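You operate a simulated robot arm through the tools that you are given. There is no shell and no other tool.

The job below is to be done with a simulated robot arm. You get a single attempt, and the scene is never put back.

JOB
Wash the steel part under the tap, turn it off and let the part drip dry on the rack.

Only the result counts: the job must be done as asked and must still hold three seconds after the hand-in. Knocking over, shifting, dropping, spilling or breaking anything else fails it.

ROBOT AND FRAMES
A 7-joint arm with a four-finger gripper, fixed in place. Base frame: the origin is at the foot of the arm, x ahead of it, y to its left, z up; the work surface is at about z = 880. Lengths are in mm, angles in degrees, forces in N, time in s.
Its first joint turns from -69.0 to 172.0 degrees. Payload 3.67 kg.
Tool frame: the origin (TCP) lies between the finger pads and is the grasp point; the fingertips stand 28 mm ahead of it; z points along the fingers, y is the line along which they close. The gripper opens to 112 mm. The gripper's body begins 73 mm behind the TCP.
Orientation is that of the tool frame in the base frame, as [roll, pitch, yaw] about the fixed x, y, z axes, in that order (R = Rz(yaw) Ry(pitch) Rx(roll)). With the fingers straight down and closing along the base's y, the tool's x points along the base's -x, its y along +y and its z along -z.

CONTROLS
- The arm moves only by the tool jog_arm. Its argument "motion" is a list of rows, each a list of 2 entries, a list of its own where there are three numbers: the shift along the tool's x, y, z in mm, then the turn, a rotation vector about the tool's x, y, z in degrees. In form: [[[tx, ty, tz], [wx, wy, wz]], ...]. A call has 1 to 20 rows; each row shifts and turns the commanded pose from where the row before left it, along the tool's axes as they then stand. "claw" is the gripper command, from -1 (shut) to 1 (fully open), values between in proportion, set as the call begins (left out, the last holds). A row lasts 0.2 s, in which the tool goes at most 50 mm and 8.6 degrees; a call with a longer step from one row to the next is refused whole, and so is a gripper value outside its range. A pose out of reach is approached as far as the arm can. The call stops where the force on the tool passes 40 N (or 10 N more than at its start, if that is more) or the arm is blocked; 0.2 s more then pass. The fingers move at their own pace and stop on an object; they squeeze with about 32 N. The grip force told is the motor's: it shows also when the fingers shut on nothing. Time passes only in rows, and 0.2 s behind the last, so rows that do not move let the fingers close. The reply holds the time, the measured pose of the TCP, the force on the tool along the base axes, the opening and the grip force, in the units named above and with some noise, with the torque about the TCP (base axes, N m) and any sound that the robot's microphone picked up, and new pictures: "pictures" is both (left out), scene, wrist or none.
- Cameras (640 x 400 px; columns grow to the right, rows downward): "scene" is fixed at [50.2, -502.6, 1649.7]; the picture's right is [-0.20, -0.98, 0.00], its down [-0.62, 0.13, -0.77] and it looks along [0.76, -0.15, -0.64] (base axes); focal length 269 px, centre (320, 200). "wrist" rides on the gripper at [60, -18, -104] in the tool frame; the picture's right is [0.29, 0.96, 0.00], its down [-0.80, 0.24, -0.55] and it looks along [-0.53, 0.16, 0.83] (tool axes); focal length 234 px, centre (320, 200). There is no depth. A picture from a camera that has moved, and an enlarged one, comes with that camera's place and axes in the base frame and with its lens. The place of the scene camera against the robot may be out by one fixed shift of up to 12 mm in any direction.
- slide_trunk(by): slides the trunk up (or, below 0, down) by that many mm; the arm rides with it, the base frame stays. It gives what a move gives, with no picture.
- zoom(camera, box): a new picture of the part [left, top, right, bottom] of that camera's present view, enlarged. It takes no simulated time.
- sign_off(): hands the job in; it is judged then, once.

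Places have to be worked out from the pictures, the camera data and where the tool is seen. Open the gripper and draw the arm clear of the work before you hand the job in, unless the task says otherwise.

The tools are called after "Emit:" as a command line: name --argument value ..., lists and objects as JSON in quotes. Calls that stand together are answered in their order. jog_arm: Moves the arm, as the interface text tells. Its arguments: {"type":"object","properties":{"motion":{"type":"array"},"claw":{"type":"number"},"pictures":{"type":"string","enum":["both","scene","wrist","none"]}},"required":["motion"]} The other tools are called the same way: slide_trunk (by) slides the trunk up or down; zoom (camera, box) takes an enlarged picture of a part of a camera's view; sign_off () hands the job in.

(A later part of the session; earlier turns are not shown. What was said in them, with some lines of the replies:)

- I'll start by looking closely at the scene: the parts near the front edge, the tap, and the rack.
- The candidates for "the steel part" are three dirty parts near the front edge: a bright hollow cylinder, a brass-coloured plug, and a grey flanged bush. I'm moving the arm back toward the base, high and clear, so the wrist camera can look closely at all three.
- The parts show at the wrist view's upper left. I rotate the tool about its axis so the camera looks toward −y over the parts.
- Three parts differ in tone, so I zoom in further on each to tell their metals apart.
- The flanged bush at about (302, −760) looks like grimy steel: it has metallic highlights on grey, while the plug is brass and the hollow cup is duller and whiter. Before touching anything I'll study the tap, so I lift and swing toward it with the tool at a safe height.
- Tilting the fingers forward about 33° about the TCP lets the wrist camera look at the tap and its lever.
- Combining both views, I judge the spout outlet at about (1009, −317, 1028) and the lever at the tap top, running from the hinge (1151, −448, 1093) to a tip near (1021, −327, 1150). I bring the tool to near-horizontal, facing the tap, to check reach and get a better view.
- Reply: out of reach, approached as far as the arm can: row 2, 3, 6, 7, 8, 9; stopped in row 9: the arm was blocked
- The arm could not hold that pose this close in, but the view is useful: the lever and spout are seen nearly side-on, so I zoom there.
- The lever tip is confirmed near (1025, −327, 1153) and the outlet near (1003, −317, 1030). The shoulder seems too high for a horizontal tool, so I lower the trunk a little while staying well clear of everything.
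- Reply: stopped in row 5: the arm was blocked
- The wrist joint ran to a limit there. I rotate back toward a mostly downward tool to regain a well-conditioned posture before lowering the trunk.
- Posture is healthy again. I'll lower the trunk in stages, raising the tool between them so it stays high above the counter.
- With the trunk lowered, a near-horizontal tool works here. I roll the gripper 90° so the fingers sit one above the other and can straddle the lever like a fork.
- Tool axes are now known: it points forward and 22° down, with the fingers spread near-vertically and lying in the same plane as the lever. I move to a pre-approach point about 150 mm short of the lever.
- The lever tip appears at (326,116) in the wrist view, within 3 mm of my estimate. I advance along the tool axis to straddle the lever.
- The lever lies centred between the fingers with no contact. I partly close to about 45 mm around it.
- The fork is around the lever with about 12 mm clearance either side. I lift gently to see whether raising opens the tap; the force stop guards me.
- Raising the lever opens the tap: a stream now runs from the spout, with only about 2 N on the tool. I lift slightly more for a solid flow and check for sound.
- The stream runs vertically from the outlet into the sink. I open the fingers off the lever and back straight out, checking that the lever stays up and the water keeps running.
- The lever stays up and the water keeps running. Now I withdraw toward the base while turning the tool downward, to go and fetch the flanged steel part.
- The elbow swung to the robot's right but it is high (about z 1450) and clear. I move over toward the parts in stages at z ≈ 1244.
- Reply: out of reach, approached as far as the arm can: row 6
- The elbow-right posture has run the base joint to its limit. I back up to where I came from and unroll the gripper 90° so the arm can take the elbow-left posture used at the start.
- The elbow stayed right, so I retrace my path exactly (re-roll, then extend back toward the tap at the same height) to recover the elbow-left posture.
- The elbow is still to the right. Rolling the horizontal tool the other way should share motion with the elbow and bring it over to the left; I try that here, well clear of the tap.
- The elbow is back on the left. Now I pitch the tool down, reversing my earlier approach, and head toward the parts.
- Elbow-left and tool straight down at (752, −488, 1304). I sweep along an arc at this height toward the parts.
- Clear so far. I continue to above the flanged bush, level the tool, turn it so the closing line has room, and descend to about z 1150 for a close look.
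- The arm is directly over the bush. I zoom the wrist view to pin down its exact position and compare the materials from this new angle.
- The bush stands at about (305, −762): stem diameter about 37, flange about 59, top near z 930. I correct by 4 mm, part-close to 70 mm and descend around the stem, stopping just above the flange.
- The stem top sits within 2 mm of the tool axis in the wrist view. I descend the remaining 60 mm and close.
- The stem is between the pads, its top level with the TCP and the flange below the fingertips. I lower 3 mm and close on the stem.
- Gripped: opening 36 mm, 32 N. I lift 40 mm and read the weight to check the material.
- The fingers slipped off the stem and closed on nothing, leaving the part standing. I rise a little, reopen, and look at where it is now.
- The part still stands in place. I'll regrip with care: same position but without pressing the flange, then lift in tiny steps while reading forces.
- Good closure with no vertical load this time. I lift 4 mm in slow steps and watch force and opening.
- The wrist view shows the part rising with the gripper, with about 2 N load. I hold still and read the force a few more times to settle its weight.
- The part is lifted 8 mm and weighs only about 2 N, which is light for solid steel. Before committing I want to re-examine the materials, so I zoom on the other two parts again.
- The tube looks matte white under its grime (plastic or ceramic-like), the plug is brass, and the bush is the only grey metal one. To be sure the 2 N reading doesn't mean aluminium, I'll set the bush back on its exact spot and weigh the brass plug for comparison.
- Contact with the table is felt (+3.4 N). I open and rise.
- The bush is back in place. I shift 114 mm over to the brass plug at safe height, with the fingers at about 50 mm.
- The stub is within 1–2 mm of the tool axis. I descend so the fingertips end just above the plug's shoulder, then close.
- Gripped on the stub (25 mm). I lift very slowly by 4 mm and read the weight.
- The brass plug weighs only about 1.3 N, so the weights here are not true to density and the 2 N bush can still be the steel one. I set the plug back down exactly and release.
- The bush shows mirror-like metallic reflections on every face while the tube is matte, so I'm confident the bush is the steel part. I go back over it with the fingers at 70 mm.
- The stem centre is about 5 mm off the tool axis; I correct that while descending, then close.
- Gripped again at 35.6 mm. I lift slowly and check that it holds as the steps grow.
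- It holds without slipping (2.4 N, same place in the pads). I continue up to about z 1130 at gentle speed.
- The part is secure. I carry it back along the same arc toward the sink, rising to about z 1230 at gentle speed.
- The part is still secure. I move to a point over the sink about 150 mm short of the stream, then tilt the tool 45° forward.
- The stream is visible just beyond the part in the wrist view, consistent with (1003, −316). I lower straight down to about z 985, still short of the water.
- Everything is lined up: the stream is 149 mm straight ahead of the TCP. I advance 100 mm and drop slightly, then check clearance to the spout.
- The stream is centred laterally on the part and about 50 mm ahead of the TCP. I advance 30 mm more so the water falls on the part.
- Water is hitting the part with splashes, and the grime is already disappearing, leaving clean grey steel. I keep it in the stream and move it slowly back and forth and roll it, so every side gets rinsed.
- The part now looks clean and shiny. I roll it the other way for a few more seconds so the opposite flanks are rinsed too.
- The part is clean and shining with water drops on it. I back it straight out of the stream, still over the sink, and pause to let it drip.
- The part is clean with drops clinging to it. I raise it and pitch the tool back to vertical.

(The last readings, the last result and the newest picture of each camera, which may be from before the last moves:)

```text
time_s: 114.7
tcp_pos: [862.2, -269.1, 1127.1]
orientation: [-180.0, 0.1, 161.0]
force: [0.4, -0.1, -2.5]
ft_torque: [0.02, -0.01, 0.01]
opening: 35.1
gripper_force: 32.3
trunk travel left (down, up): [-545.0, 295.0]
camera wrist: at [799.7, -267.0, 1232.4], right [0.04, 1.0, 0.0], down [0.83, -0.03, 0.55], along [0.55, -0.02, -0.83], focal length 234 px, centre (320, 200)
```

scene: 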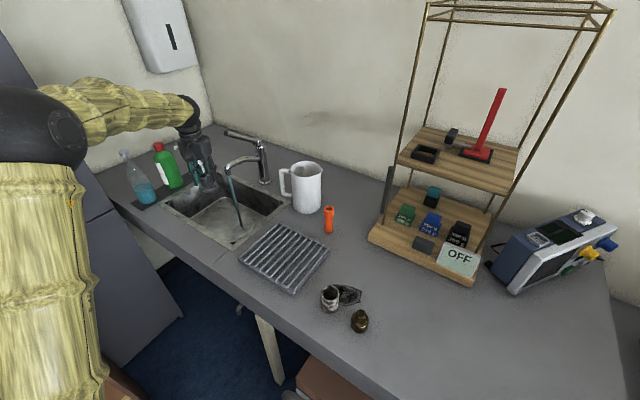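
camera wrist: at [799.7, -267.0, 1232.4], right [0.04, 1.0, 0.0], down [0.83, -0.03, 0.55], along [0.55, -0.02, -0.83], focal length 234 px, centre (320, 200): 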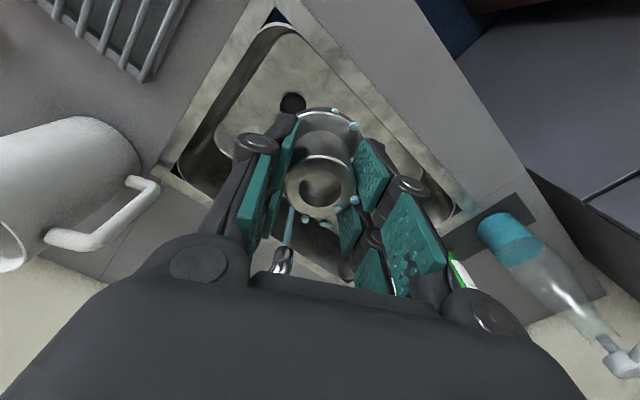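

I carry the part over to the rack, centred near (674, −501), at about z 1127.

Emit:
jog_arm --motion '[[[3, -8, 0], [0, 0, 0]], [[5, -14, 0], [0, 0, 0]], [[7.5, -20.5, 0], [0, 0, 0]], [[7.5, -20.5, 0], [0, 0, 0]], [[7.5, -20.5, 0], [0, 0, 0]], [[7.5, -20.5, 0], [0, 0, 0]], [[7.5, -20.5, 0], [0, 0, 0]], [[7.5, -20.5, 0], [0, 0, 0]], [[7.5, -20.5, 0], [0, 0, 0]], [[7.5, -20.5, 0], [0, 0, 0]], [[7.5, -20.5, 0], [0, 0, 0]], [[7.5, -20.5, 0], [0, 0, 0]], [[7.5, -20.5, 0], [0, 0, 0]], [[6, -18, 0], [0, 0, 0]], [[4, -10, 0], [0, 0, 0]], [[2, -5, 0], [0, 0, 0]]]' --pictures "both"

Emit:
zoom --camera "scene" --box '[220, 190, 350, 310]'

```text
time_s: 118.1
tcp_pos: [674.7, -501.8, 1128.1]
orientation: [-179.9, 0.0, 160.9]
force: [0.2, 0.7, -2.5]
ft_torque: [-0.01, 0.01, -0.02]
opening: 35.3
gripper_force: 32.6
trunk travel left (down, up): [-545.0, 295.0]
camera wrist: at [611.1, -500.2, 1232.7], right [0.04, 1.0, 0.0], down [0.83, -0.03, 0.55], along [0.55, -0.02, -0.83], focal length 234 px, centre (320, 200)
```

scene: 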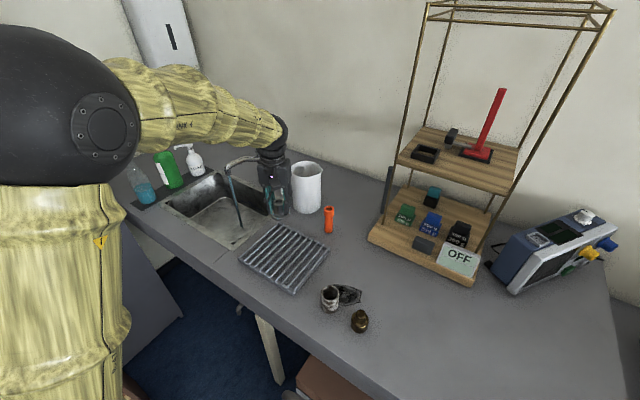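
wrist: 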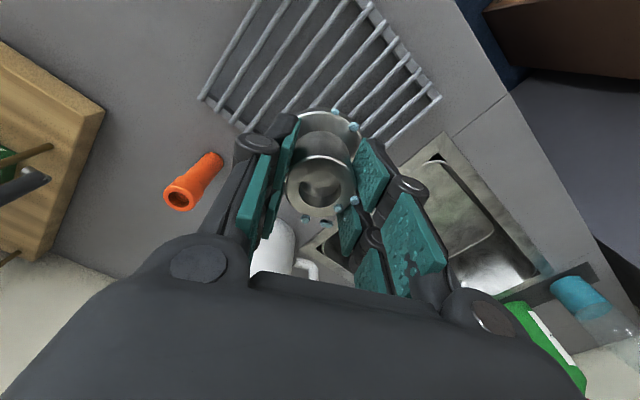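

```text
3.33 times, centred on (285, 250) of scene
camera zoom: at [50.2, -502.6, 1649.7], right [-0.2, -0.98, 0.0], down [-0.62, 0.13, -0.77], along [0.76, -0.15, -0.64], focal length 897 px, centre (437, 33)
```

zoom: 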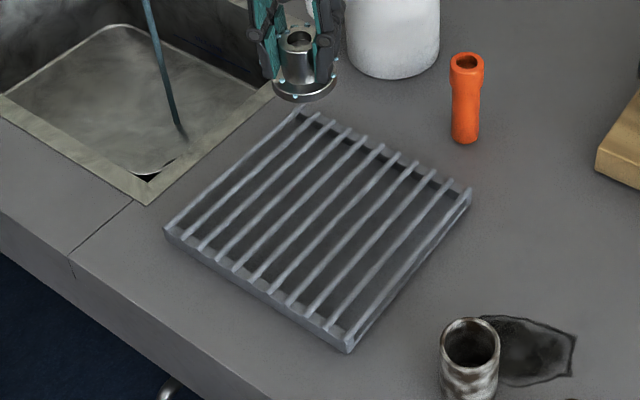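

The rack is well located: centre about (671, −501), top near z 900, with bars about 26 mm apart that will carry the 59 mm flange. I lower the part to just above the bars.

Emit:
jog_arm --motion '[[[1, -2, 8], [0, 0, 0]], [[1, 0, 14], [0, 0, 0]], [[0, 0, 18], [0, 0, 0]], [[0, 0, 18], [0, 0, 0]], [[0, 0, 18], [0, 0, 0]], [[0, 0, 18], [0, 0, 0]], [[0, 0, 18], [0, 0, 0]], [[0, 0, 18], [0, 0, 0]], [[0, 0, 14], [0, 0, 0]], [[0, 0, 10], [0, 0, 0]], [[0, 0, 5], [0, 0, 0]], [[0, 0, 2], [0, 0, 0]]]' --pictures "both"

Emit:
zoom --camera "scene" --box '[240, 200, 340, 300]'

```text
time_s: 120.7
tcp_pos: [671.8, -502.0, 968.4]
orientation: [-179.8, 0.0, 161.0]
force: [0.0, -0.4, -1.3]
ft_torque: [0.01, 0.05, 0.0]
opening: 35.3
gripper_force: 32.2
trunk travel left (down, up): [-545.0, 295.0]
camera wrist: at [608.5, -500.4, 1072.2], right [0.04, 1.0, 0.0], down [0.83, -0.03, 0.55], along [0.55, -0.02, -0.83], focal length 234 px, centre (320, 200)
```

scene: 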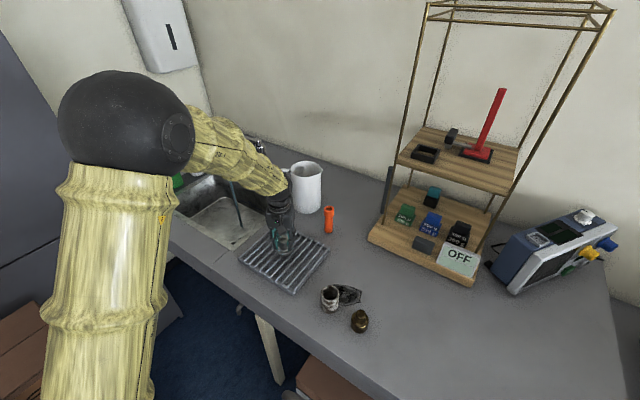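
wrist: 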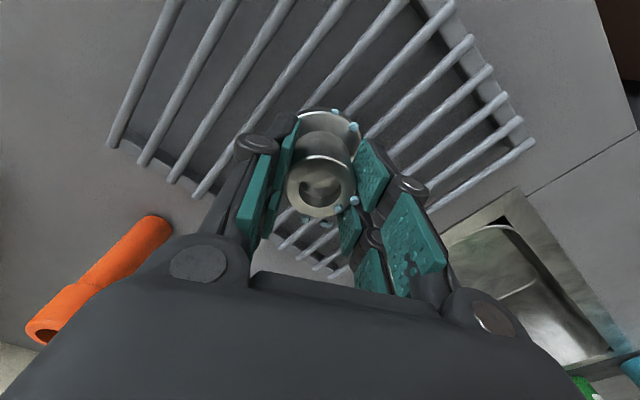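

```text
4.00 times, centred on (290, 250) of scene
camera zoom: at [50.2, -502.6, 1649.7], right [-0.2, -0.98, 0.0], down [-0.62, 0.13, -0.77], along [0.76, -0.15, -0.64], focal length 1077 px, centre (440, 0)
```

zoom: 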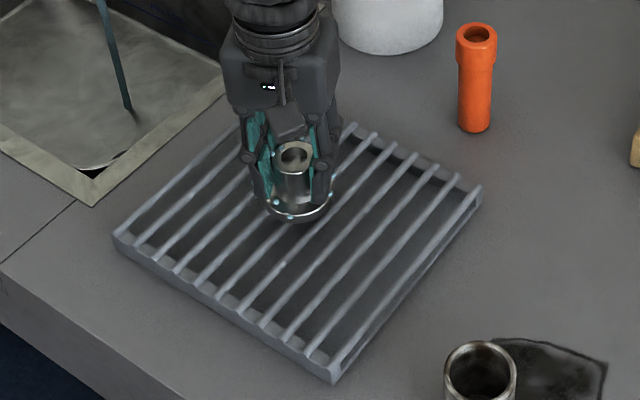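

The part hangs over the middle of the rack. I lower in small steps, watching for contact.

Emit:
jog_arm --motion '[[[0, 0, 2.5], [0, 0, 0]], [[0, 0, 2.5], [0, 0, 0]], [[0, 0, 2.5], [0, 0, 0]], [[0, 0, 2.5], [0, 0, 0]]]' --pictures "none"

Emit:
jog_arm --motion '[[[0, 0, 2], [0, 0, 0]], [[0, 0, 2], [0, 0, 0]]]' --pictures "wrist"

```text
time_s: 121.7
tcp_pos: [672.3, -503.6, 958.0]
orientation: [-180.0, 0.1, 161.1]
force: [-0.6, -0.5, -2.3]
ft_torque: [0.0, 0.01, -0.02]
opening: 35.3
gripper_force: 32.1
trunk travel left (down, up): [-545.0, 295.0]
```

```text
time_s: 122.3
tcp_pos: [672.6, -502.6, 953.8]
orientation: [-179.9, 0.1, 161.0]
force: [-0.1, 0.4, -2.7]
ft_torque: [-0.01, 0.0, 0.0]
opening: 35.0
gripper_force: 32.3
trunk travel left (down, up): [-545.0, 295.0]
camera wrist: at [609.0, -501.0, 1057.7], right [0.04, 1.0, 0.0], down [0.83, -0.03, 0.55], along [0.55, -0.02, -0.83], focal length 234 px, centre (320, 200)
```

wrist: 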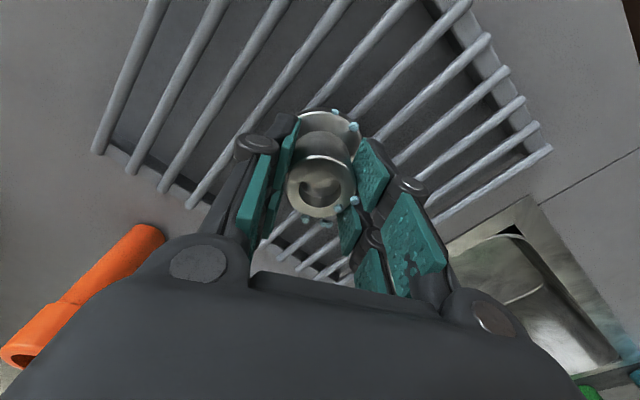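

Emit:
jog_arm --motion '[[[0, 0, 1.5], [0, 0, 0]], [[0, 0, 1.5], [0, 0, 0]]]' --pictures "none"

Emit:
jog_arm --motion '[[[0, 0, 1.5], [0, 0, 0]], [[0, 0, 1.5], [0, 0, 0]]]' --pictures "none"

```text
time_s: 122.9
tcp_pos: [672.8, -503.2, 954.3]
orientation: [-179.9, 0.2, 161.0]
force: [-0.5, -3.0, 13.2]
ft_torque: [0.1, 0.29, 0.04]
opening: 35.0
gripper_force: 32.1
trunk travel left (down, up): [-545.0, 295.0]
```

```text
time_s: 123.5
tcp_pos: [670.7, -502.1, 949.4]
orientation: [-179.9, 0.3, 161.0]
force: [5.3, -7.6, 24.1]
ft_torque: [-0.26, -0.15, 0.06]
opening: 35.7
gripper_force: 32.0
trunk travel left (down, up): [-545.0, 295.0]
```

Contact came at about TCP z 953 and I'm now pressing 24 N. I ease back up 3.5 mm to unload before releasing.

Emit:
jog_arm --motion '[[[0, 0, -1.5], [0, 0, 0]], [[0, 0, -1.5], [0, 0, 0]]]' --pictures "both"

Emit:
zoom --camera "scene" --box '[250, 205, 330, 285]'

Emit:
zoom --camera "wrist" --box '[240, 70, 420, 250]'

```text
time_s: 124.1
tcp_pos: [671.9, -500.7, 948.2]
orientation: [-179.8, -0.1, 161.0]
force: [1.2, -2.1, 4.5]
ft_torque: [-0.12, -0.24, 0.0]
opening: 35.2
gripper_force: 32.2
trunk travel left (down, up): [-545.0, 295.0]
camera wrist: at [608.1, -499.8, 1054.0], right [0.04, 1.0, 0.0], down [0.83, -0.03, 0.55], along [0.55, -0.02, -0.83], focal length 234 px, centre (320, 200)
```

scene: 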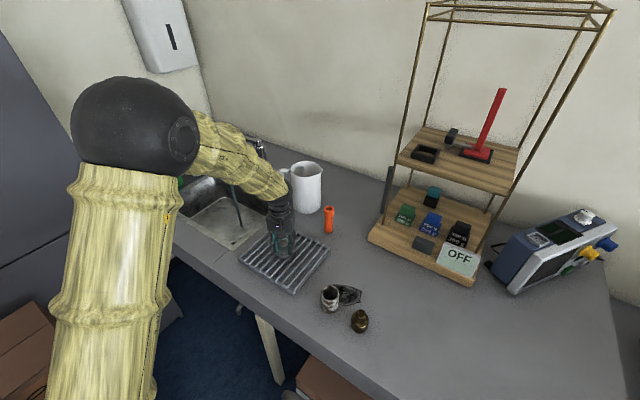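
wrist: 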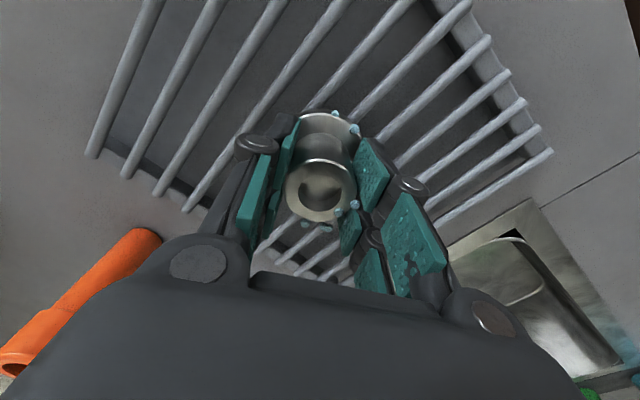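

```text
5.00 times, centred on (290, 245) of scene
camera zoom: at [50.2, -502.6, 1649.7], right [-0.2, -0.98, 0.0], down [-0.62, 0.13, -0.77], along [0.76, -0.15, -0.64], focal length 1346 px, centre (470, -25)
```

zoom: 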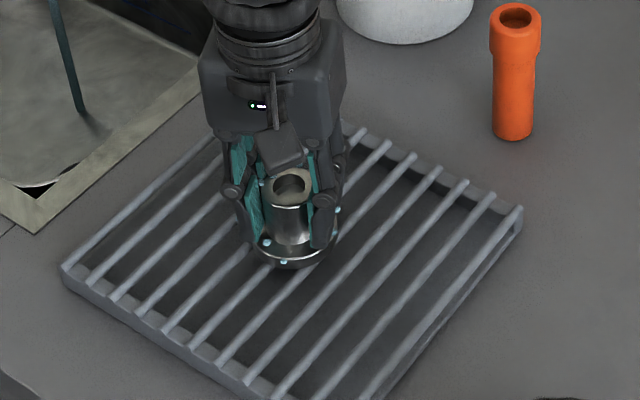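

```text
2.22 times, centred on (330, 160) of wrist
camera zoom: at [608.1, -499.8, 1054.0], right [0.04, 1.0, 0.0], down [0.83, -0.03, 0.55], along [0.55, -0.02, -0.83], focal length 520 px, centre (298, 289)
```

zoom: 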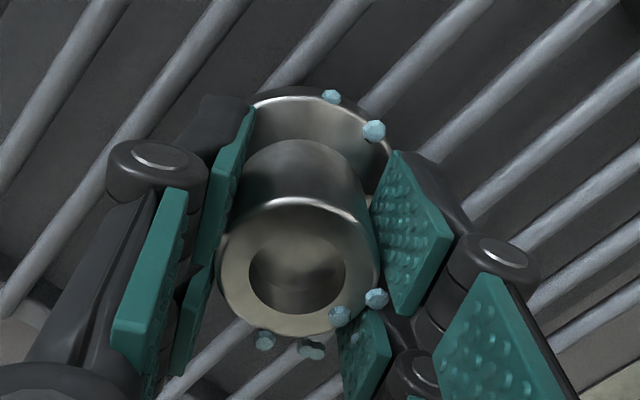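

Only about 4 N remains and the part sits upright on the bars. I open the fingers and rise straight up.

Emit:
jog_arm --motion '[[[0, 0, 0], [0, 0, 0]], [[0, 0, 0], [0, 0, 0]], [[0, 0, 0], [0, 0, 0]]]' --claw 0.2 --pictures "wrist"

Emit:
zoom --camera "scene" --box '[250, 205, 330, 285]'

```text
time_s: 124.9
tcp_pos: [672.0, -502.5, 950.4]
orientation: [-179.9, 0.1, 161.0]
force: [0.3, 0.1, 0.0]
ft_torque: [-0.01, -0.02, 0.01]
opening: 67.2
gripper_force: 0.1
trunk travel left (down, up): [-545.0, 295.0]
camera wrist: at [608.7, -500.4, 1054.8], right [0.04, 1.0, 0.0], down [0.83, -0.03, 0.55], along [0.55, -0.02, -0.83], focal length 234 px, centre (320, 200)
```

wrist: 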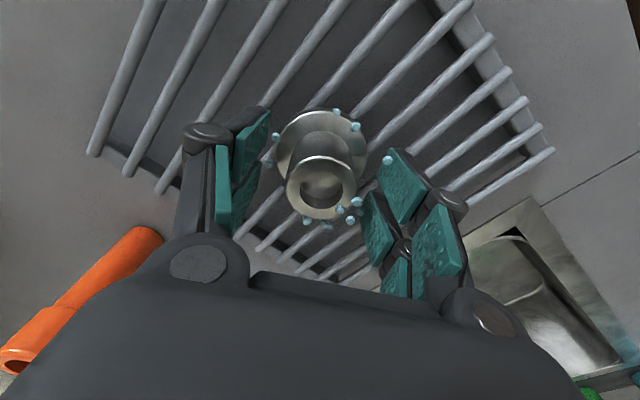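

```text
5.00 times, centred on (290, 245) of scene
camera zoom: at [50.2, -502.6, 1649.7], right [-0.2, -0.98, 0.0], down [-0.62, 0.13, -0.77], along [0.76, -0.15, -0.64], focal length 1346 px, centre (470, -25)
```

zoom: 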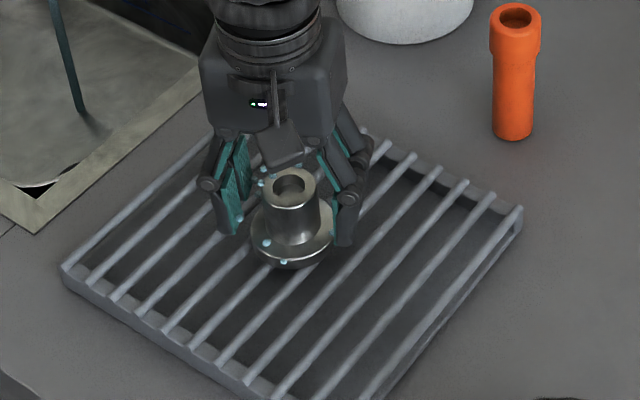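

The clean part stands upright on the rack. I rise straight up, clear of it.

Emit:
jog_arm --motion '[[[0, 0, -10], [0, 0, 0]], [[0, 0, -20], [0, 0, 0]], [[0, 0, -30], [0, 0, 0]], [[0, 0, -40], [0, 0, 0]], [[0, 0, -40], [0, 0, 0]], [[0, 0, -40], [0, 0, 0]], [[0, 0, -40], [0, 0, 0]], [[0, 0, -40], [0, 0, 0]]]' --pictures "both"

Emit:
zoom --camera "scene" --box '[240, 205, 340, 300]'

Emit:
zoom --camera "wrist" --box '[250, 50, 400, 170]'

```text
time_s: 126.7
tcp_pos: [671.8, -503.7, 1211.9]
orientation: [-179.9, 0.2, 161.0]
force: [-0.5, -0.1, -0.5]
ft_torque: [0.01, 0.01, 0.04]
opening: 67.3
gripper_force: 0.1
trunk travel left (down, up): [-545.0, 295.0]
camera wrist: at [608.0, -500.4, 1316.3], right [0.04, 1.0, 0.0], down [0.83, -0.03, 0.55], along [0.55, -0.02, -0.83], focal length 234 px, centre (320, 200)
```

scene: 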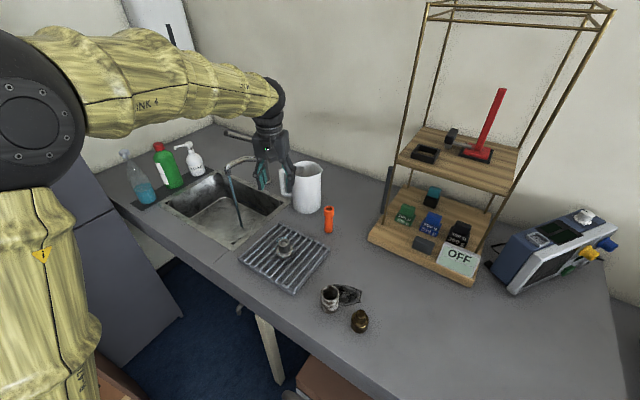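
wrist: 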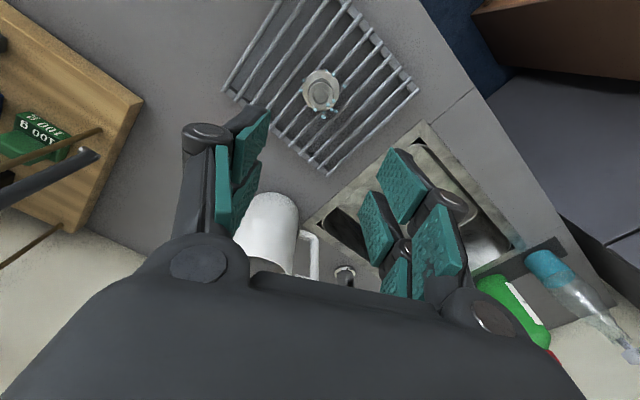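

```text
4.21 times, centred on (290, 252) of scene
camera zoom: at [50.2, -502.6, 1649.7], right [-0.2, -0.98, 0.0], down [-0.62, 0.13, -0.77], along [0.76, -0.15, -0.64], focal length 1133 px, centre (446, -21)
```

zoom: 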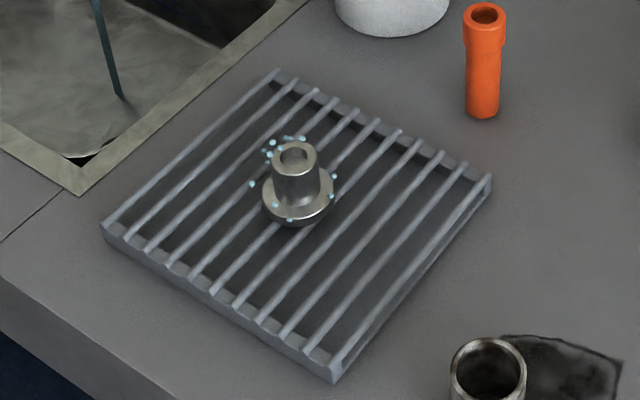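

```text
3.33 times, centred on (325, 110) of wrist
camera zoom: at [608.0, -500.4, 1316.3], right [0.04, 1.0, 0.0], down [0.83, -0.03, 0.55], along [0.55, -0.02, -0.83], focal length 781 px, centre (303, 500)
```

zoom: 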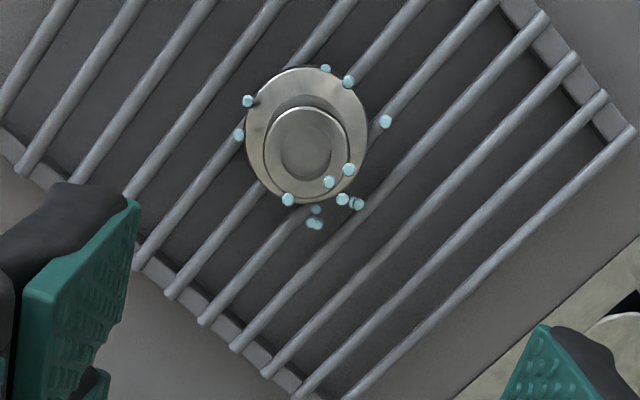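

The washed part stands stably on the rack with drops running off it. Now I go to shut the tap: first back up to the high waypoint, tilting the tool forward as before.

Emit:
jog_arm --motion '[[[-23.1, 14.7, -30.7], [0, 0, 0]], [[-23.1, 14.7, -30.7], [0, 0, 0]], [[-23.1, 14.7, -30.7], [0, 0, 0]], [[0, 0, 0], [0, -6.7, 0]], [[0, 0, 0], [0, -6.7, 0]], [[0, 0, 0], [0, -6.6, 0]], [[-16.9, 38.5, 6.1], [0, 0, 0]], [[-16.9, 38.5, 6.1], [0, 0, 0]], [[-16.9, 38.5, 6.1], [0, 0, 0]], [[-15, 33, 6.1], [0, 0, 0]], [[0, 0, 0], [0, -8, 0]], [[0, 0, 0], [0, -8, 0]], [[0, 0, 0], [0, -8, 0]], [[0, 0, 0], [0, -8, 0]], [[0, 0, 0], [0, -8, 0]], [[0, 0, 0], [0, -8, 0]]]' --claw 1 --pictures "both"

```text
time_s: 130.1
tcp_pos: [866.7, -366.2, 1302.0]
orientation: [-179.7, 68.1, 161.3]
force: [0.5, 1.1, 0.3]
ft_torque: [-0.01, -0.02, -0.03]
opening: 112.2
gripper_force: 0.1
trunk travel left (down, up): [-545.0, 295.0]
camera wrist: at [747.9, -344.6, 1285.5], right [0.21, 0.94, -0.27], down [-0.13, 0.3, 0.95], along [0.97, -0.16, 0.18], focal length 234 px, centre (320, 200)
```

scene: 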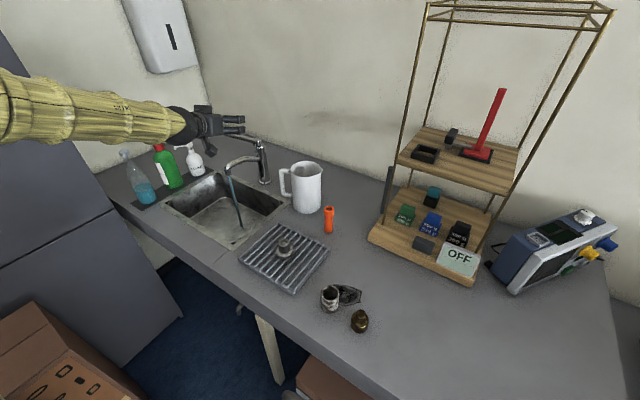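
wrist: 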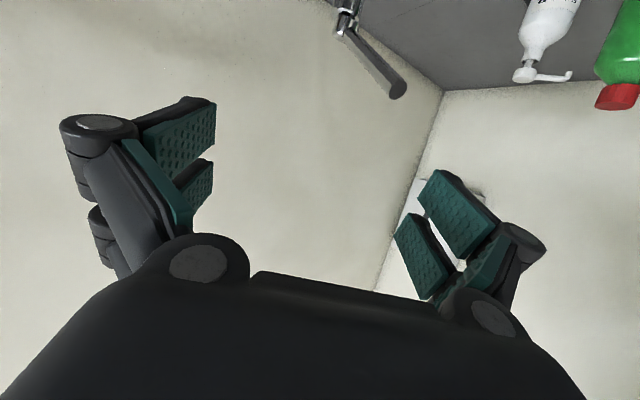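

The lever is visible ahead, still raised. I roll the gripper 90° and move to the pre-approach point I withdrew through earlier.

Emit:
jog_arm --motion '[[[0, 0, 0], [0, 0, 8.2]], [[0, 0, 0], [0, 0, 8.2]], [[0, 0, 0], [0, 0, 8.2]], [[0, 0, 0], [0, 0, 8.2]], [[0, 0, 0], [0, 0, 8.2]], [[0, 0, 0], [0, 0, 8.2]], [[0, 0, 0], [0, 0, 8.2]], [[0, 0, 0], [0, 0, 8.2]], [[0, 0, 0], [0, 0, 8.2]], [[0, 0, 0], [0, 0, 8.2]], [[0, 0, 0], [0, 0, 8.0]], [[24.9, -14.2, 15.5], [0, 0, 0]], [[24.9, -14.2, 15.5], [0, 0, 0]], [[24.9, -14.2, 15.5], [0, 0, 0]]]' --pictures "both"

```text
time_s: 133.1
tcp_pos: [917.9, -302.4, 1244.1]
orientation: [112.0, 0.1, 71.0]
force: [-0.1, 0.2, -0.5]
ft_torque: [-0.03, 0.01, -0.01]
opening: 112.0
gripper_force: 0.0
trunk travel left (down, up): [-545.0, 295.0]
camera wrist: at [838.5, -212.7, 1267.7], right [0.43, 0.16, 0.89], down [-0.66, -0.61, 0.43], along [0.61, -0.77, -0.16], focal length 234 px, centre (320, 200)
```

scene: 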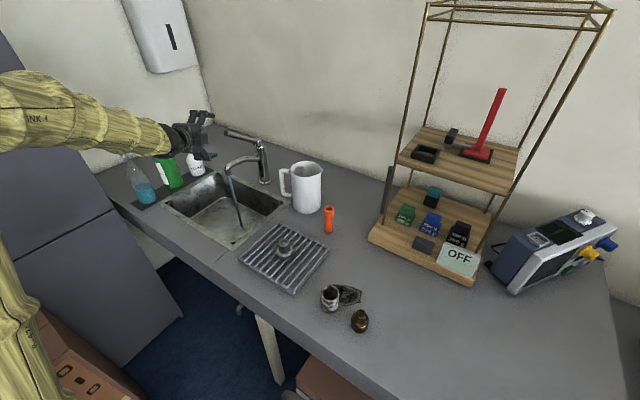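
wrist: 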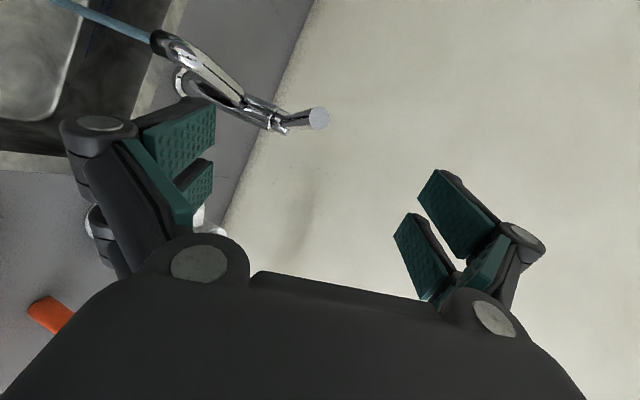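

The lever tip is again centred in the fork's path. I advance to straddle it and close to about 46 mm.

Emit:
jog_arm --motion '[[[0, 0, 35], [0, 0, 0]], [[0, 0, 35], [0, 0, 0]], [[0, 0, 35], [0, 0, 0]], [[0, 0, 33], [0, 0, 0]]]' --pictures "wrist"

```text
time_s: 134.1
tcp_pos: [1039.2, -345.8, 1192.8]
orientation: [112.1, 0.0, 70.9]
force: [0.4, 0.4, -0.1]
ft_torque: [0.01, -0.01, 0.01]
opening: 111.9
gripper_force: 0.1
trunk travel left (down, up): [-545.0, 295.0]
camera wrist: at [959.6, -255.9, 1214.9], right [0.43, 0.16, 0.89], down [-0.66, -0.62, 0.43], along [0.61, -0.77, -0.16], focal length 234 px, centre (320, 200)
```

wrist: 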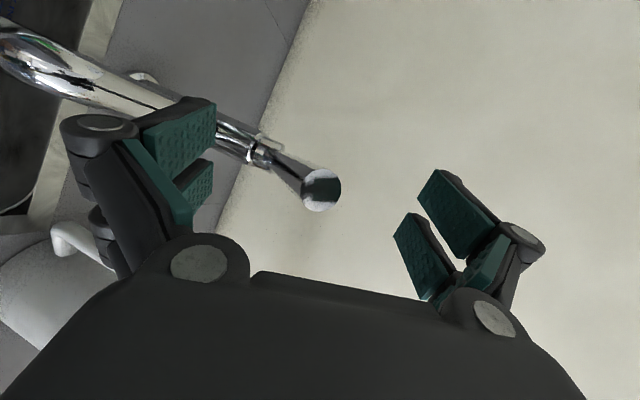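

Emit:
jog_arm --motion '[[[0, -3, 0], [0, 0, 0]], [[0, 0, 0], [0, 0, 0]]]' --claw -0.18 --pictures "wrist"

```text
time_s: 134.7
tcp_pos: [1034.5, -344.3, 1190.7]
orientation: [111.9, 0.1, 71.0]
force: [0.0, 0.1, 0.5]
ft_torque: [-0.03, 0.03, -0.01]
opening: 46.0
gripper_force: 0.1
trunk travel left (down, up): [-545.0, 295.0]
camera wrist: at [956.5, -254.8, 1213.2], right [0.43, 0.16, 0.89], down [-0.66, -0.61, 0.43], along [0.61, -0.77, -0.16], focal length 234 px, centre (320, 200)
```

wrist: 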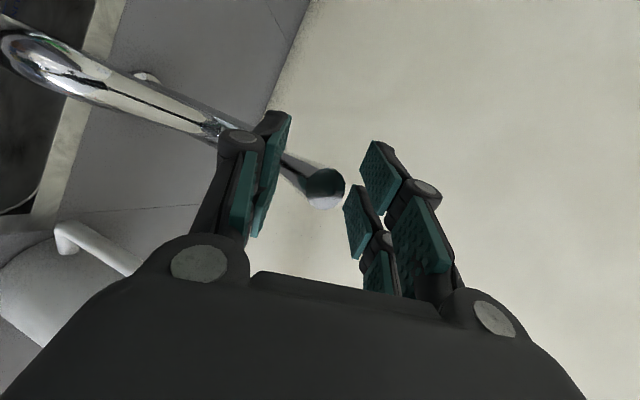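

The fork is around the raised lever. I press down in small steps, watching the force and the stream.

Emit:
jog_arm --motion '[[[0, -6, 0], [0, 0, 0]], [[0, -6, 0], [0, 0, 0]], [[0, -6, 0], [0, 0, 0]], [[0, -6, 0], [0, 0, 0]], [[0, -6, 0], [0, 0, 0]], [[0, -6, 0], [0, 0, 0]]]' --pictures "both"

Emit:
zoom --camera "scene" --box '[190, 110, 300, 230]'

```text
time_s: 136.1
tcp_pos: [1021.9, -341.9, 1158.0]
orientation: [112.0, 0.1, 71.0]
force: [-0.4, -0.4, 0.1]
ft_torque: [-0.02, 0.0, 0.01]
opening: 46.0
gripper_force: 0.1
trunk travel left (down, up): [-545.0, 295.0]
camera wrist: at [943.2, -251.8, 1179.9], right [0.43, 0.16, 0.89], down [-0.66, -0.62, 0.43], along [0.61, -0.77, -0.16], focal length 234 px, centre (320, 200)
```

scene: 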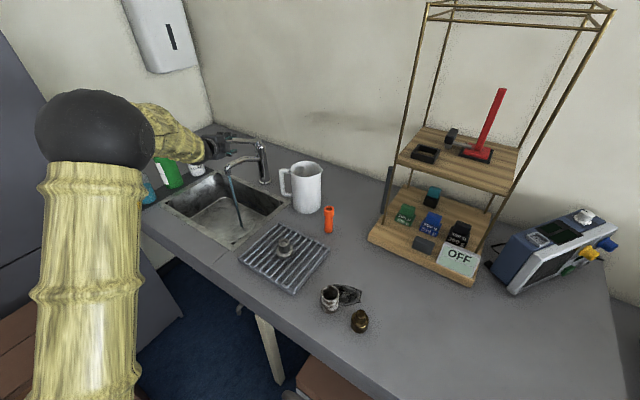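
wrist: 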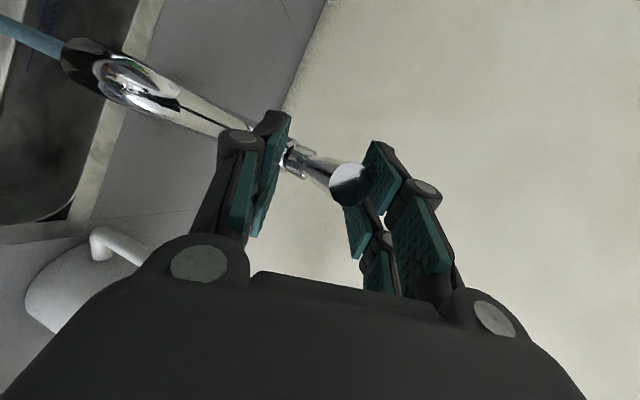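

```text
3.33 times, centred on (245, 170) of scene
camera zoom: at [50.2, -502.6, 1649.7], right [-0.2, -0.98, 0.0], down [-0.62, 0.13, -0.77], along [0.76, -0.15, -0.64], focal length 897 px, centre (570, 300)
```

zoom: 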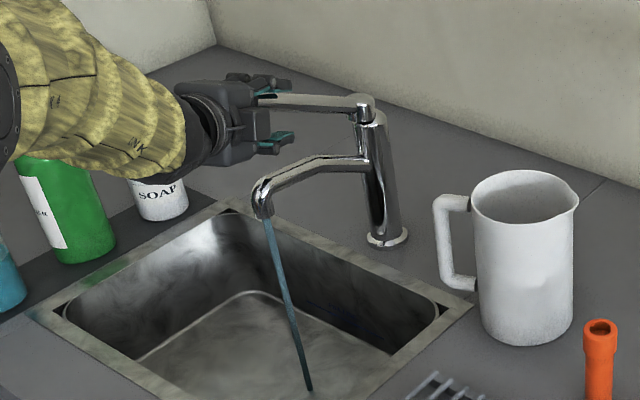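

The upper finger has begun moving the lever down and the stream is still running. I continue pressing.

Emit:
jog_arm --motion '[[[0, -5, 0], [0, 0, 0]], [[0, -5, 0], [0, 0, 0]], [[0, -5, 0], [0, 0, 0]]]' --pictures "both"

Emit:
zoom --camera "scene" --box '[190, 110, 300, 230]'

```text
time_s: 136.9
tcp_pos: [1018.1, -339.2, 1144.3]
orientation: [111.9, 0.1, 71.1]
force: [-0.8, -0.7, -0.3]
ft_torque: [0.01, -0.01, -0.02]
opening: 46.3
gripper_force: 0.3
trunk travel left (down, up): [-545.0, 295.0]
camera wrist: at [938.5, -249.9, 1165.5], right [0.43, 0.16, 0.89], down [-0.66, -0.62, 0.43], along [0.61, -0.77, -0.16], focal length 234 px, centre (320, 200)
```

scene: 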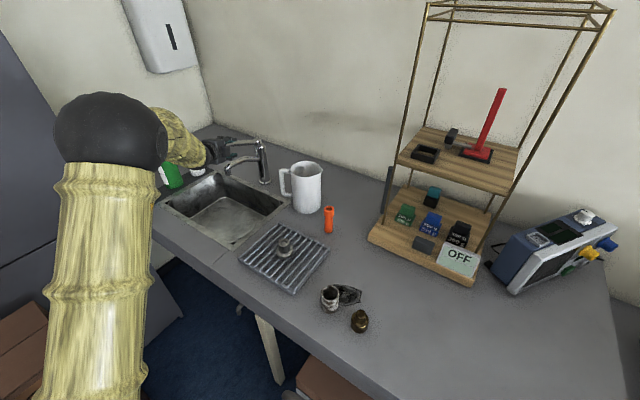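
wrist: 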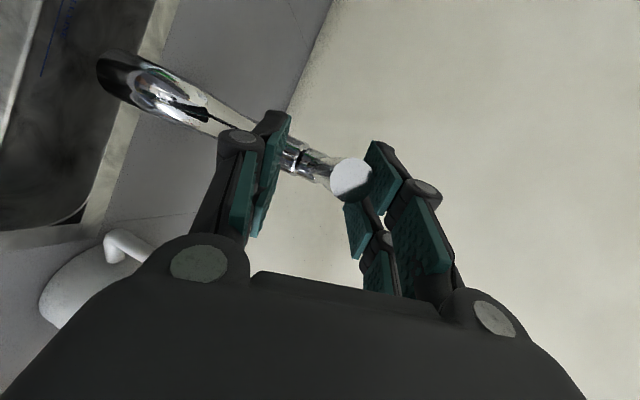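

```text
3.33 times, centred on (245, 170) of scene
camera zoom: at [50.2, -502.6, 1649.7], right [-0.2, -0.98, 0.0], down [-0.62, 0.13, -0.77], along [0.76, -0.15, -0.64], focal length 897 px, centre (570, 300)
```

zoom: 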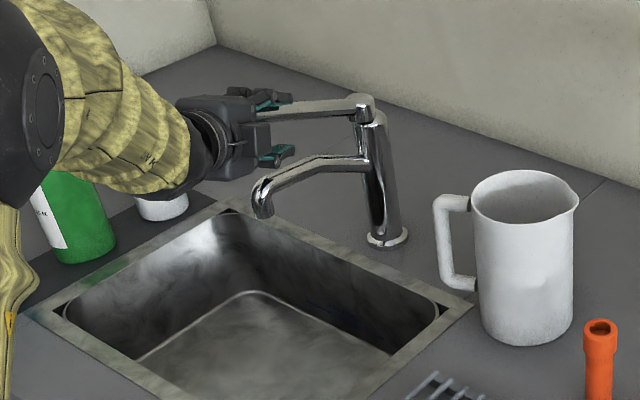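

The water has stopped. I press a little further to bring the lever fully to its closed stop, watching the force.

Emit:
jog_arm --motion '[[[0, -3, 0], [0, 0, 0]], [[0, -3, 0], [0, 0, 0]], [[0, -3, 0], [0, 0, 0]]]' --pictures "wrist"

```text
time_s: 137.7
tcp_pos: [1016.0, -338.7, 1137.8]
orientation: [111.7, 0.2, 71.0]
force: [12.9, -2.0, 13.0]
ft_torque: [0.05, -0.05, 0.01]
opening: 53.4
gripper_force: 6.8
trunk travel left (down, up): [-545.0, 295.0]
camera wrist: at [936.0, -249.3, 1159.3], right [0.43, 0.16, 0.89], down [-0.66, -0.61, 0.43], along [0.61, -0.77, -0.16], focal length 234 px, centre (320, 200)
```

wrist: 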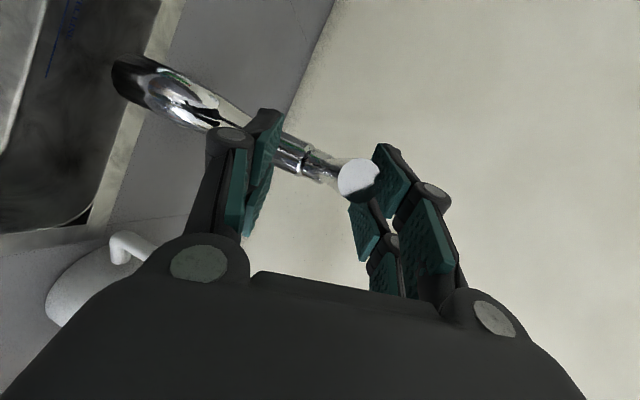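

The lever is hard on its closed stop (13 N reaction). I ease up to centre the fork, open a little, and withdraw straight back.

Emit:
jog_arm --motion '[[[0, 5, 0], [0, 0, 0]], [[0, 5, 0], [0, 0, 0]], [[0, 3, 0], [0, 0, 0]], [[0, 0, 0], [0, 0, 0]]]' --pictures "wrist"

Emit:
jog_arm --motion '[[[0, 0, 0], [0, 0, 0]], [[0, 0, -15], [0, 0, 0]], [[0, 0, -30], [0, 0, 0]], [[0, 0, -35], [0, 0, 0]], [[0, 0, -35], [0, 0, 0]], [[0, 0, -35], [0, 0, 0]]]' --claw 0.3 --pictures "both"

Emit:
zoom --camera "scene" --box '[190, 110, 300, 230]'

```text
time_s: 138.7
tcp_pos: [1020.5, -339.0, 1147.6]
orientation: [111.9, 0.1, 71.0]
force: [-0.1, -0.2, -0.4]
ft_torque: [0.01, 0.02, 0.02]
opening: 46.3
gripper_force: 0.0
trunk travel left (down, up): [-545.0, 295.0]
camera wrist: at [940.5, -249.6, 1169.7], right [0.43, 0.16, 0.89], down [-0.66, -0.62, 0.43], along [0.61, -0.77, -0.16], focal length 234 px, centre (320, 200)
```

wrist: 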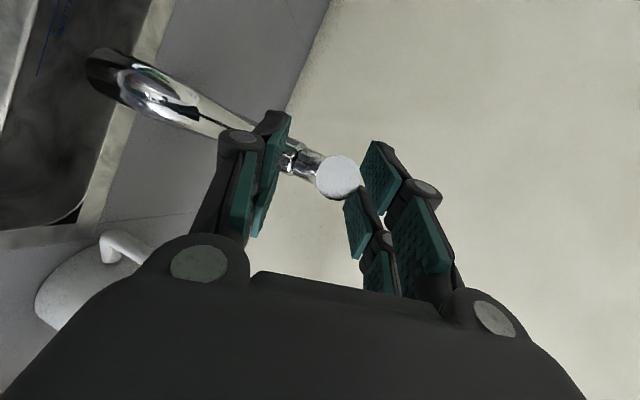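

```text
time_s: 140.1
tcp_pos: [886.9, -292.0, 1203.2]
orientation: [111.8, 0.1, 71.0]
force: [0.0, -0.2, 0.5]
ft_torque: [0.01, 0.04, 0.01]
opening: 72.7
gripper_force: 0.1
trunk travel left (down, up): [-545.0, 295.0]
camera wrist: at [807.1, -203.1, 1226.6], right [0.43, 0.16, 0.89], down [-0.66, -0.62, 0.43], along [0.61, -0.77, -0.16], focal length 234 px, centre (320, 200)
```

scene: 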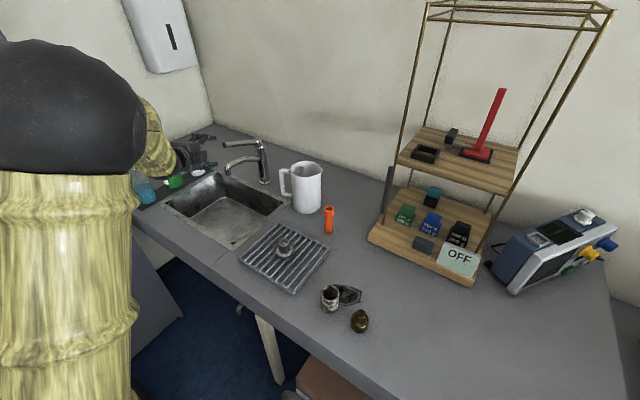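
wrist: 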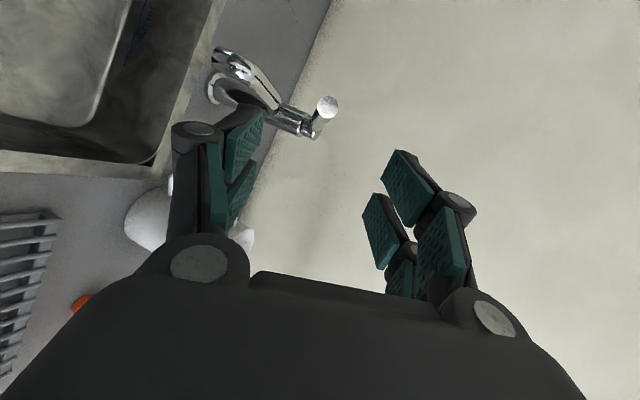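

```text
3.33 times, centred on (245, 170) of scene
camera zoom: at [50.2, -502.6, 1649.7], right [-0.2, -0.98, 0.0], down [-0.62, 0.13, -0.77], along [0.76, -0.15, -0.64], focal length 897 px, centre (570, 300)
```

zoom: 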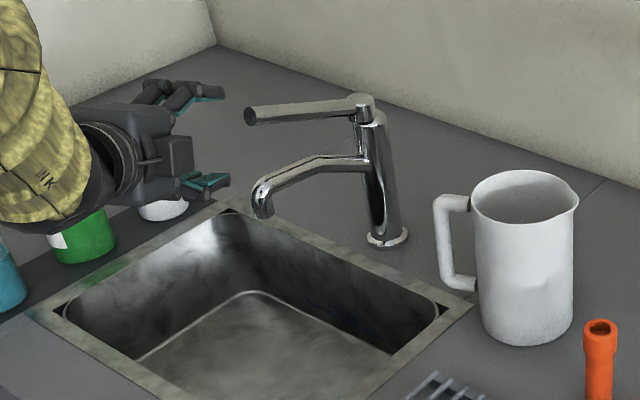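

The tap is off with the lever back in its original closed position. I raise the arm clear, open fully, and inspect the rack and the remaining items.

Emit:
jog_arm --motion '[[[0, 30, -20], [0, 0, 0]], [[0, 30, -20], [0, 0, 0]], [[0, 30, -20], [0, 0, 0]], [[0, 20, -15], [0, 0, 0]]]' --claw 1 --pictures "both"

Emit:
zoom --camera "scene" --box '[230, 200, 400, 340]'

Emit:
zoom --camera "scene" --box '[262, 230, 312, 270]'

Emit:
zoom --camera "scene" --box '[120, 110, 340, 250]'

```text
time_s: 141.1
tcp_pos: [860.2, -284.8, 1333.3]
orientation: [111.8, 0.1, 71.1]
force: [0.7, -0.6, 0.1]
ft_torque: [0.0, 0.01, 0.0]
opening: 112.0
gripper_force: 0.0
trunk travel left (down, up): [-545.0, 295.0]
camera wrist: at [781.3, -195.6, 1356.3], right [0.43, 0.16, 0.89], down [-0.66, -0.62, 0.43], along [0.61, -0.77, -0.16], focal length 234 px, centre (320, 200)
```

scene: 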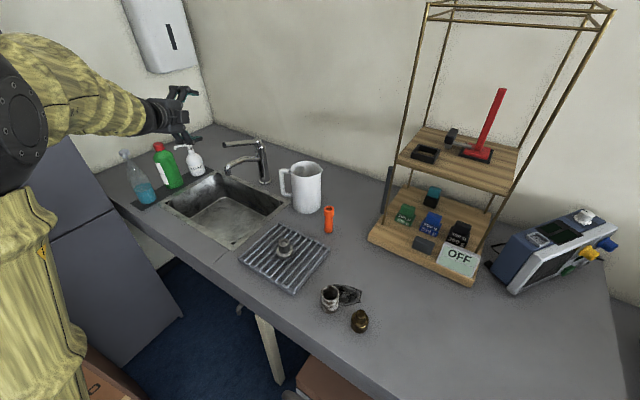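
wrist: 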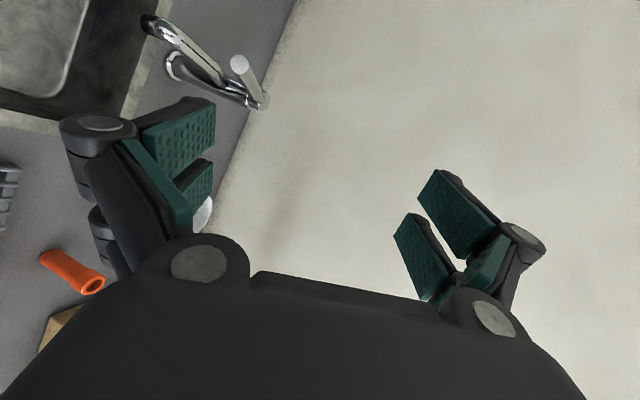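

```text
2.86 times, centred on (315, 270) of scene
camera zoom: at [50.2, -502.6, 1649.7], right [-0.2, -0.98, 0.0], down [-0.62, 0.13, -0.77], along [0.76, -0.15, -0.64], focal length 769 px, centre (334, 0)
```

zoom: 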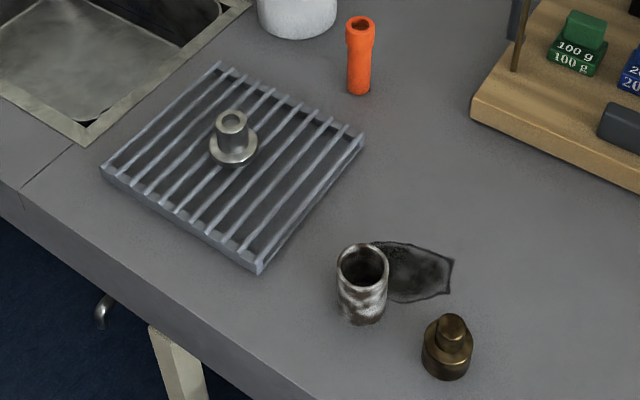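

```text
10.00 times, centred on (287, 250) of scene
camera zoom: at [50.2, -502.6, 1649.7], right [-0.2, -0.98, 0.0], down [-0.62, 0.13, -0.77], along [0.76, -0.15, -0.64], focal length 2692 px, centre (650, -300)
```

zoom: 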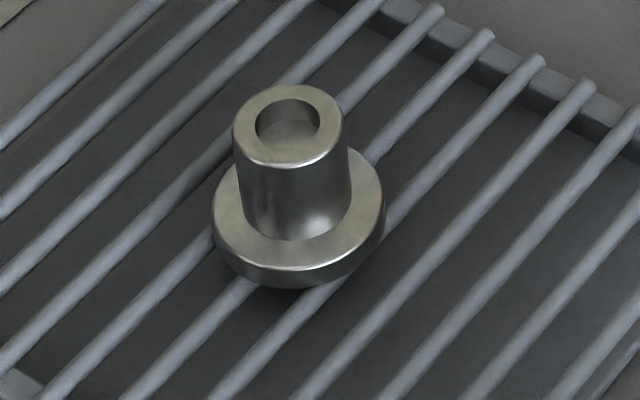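

```text
2.86 times, centred on (230, 180) of scene
camera zoom: at [50.2, -502.6, 1649.7], right [-0.2, -0.98, 0.0], down [-0.62, 0.13, -0.77], along [0.76, -0.15, -0.64], focal length 769 px, centre (577, 257)
```

zoom: 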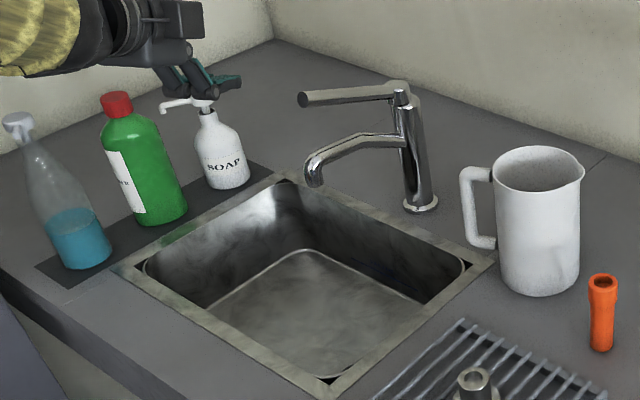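

Final check: the steel part is clean and dry on the rack, and the tap is shut with no flow. The tube and brass plug are in their original spots, nothing else is disturbed, and the gripper is open and clear. I hand the job in.

Emit:
sign_off

```text
The job is handed in.
```

The steel part has been washed and is standing dry on the rack, and the tap is off. I've handed the job in; I haven't seen a result from the judging.

- **Part choice:** I took the flanged bush as the steel part because it was the only grey, mirror-like metal of the three. The plug is brass and the tube looks matte. Weight was no help: the brass plug weighed only about 1.3 N and the bush about 2 N, so weights here don't follow density.
- **Washing:** I held the bush in the stream for about 10 seconds, rolling it so the different sides were rinsed. The brown grime was gone afterwards.
- **Tap:** I pressed the lever down until it reached its closed stop. The flow had stopped and the lever was back where it started.
- **Other objects:** I briefly lifted the brass plug about 4 mm to weigh it and set it back on its spot. My first grip on the bush slipped, but it stayed standing and I regripped it. In the final pictures nothing else looked moved.

The gripper is open, and the arm is raised above the sink, clear of the tap and the rack.
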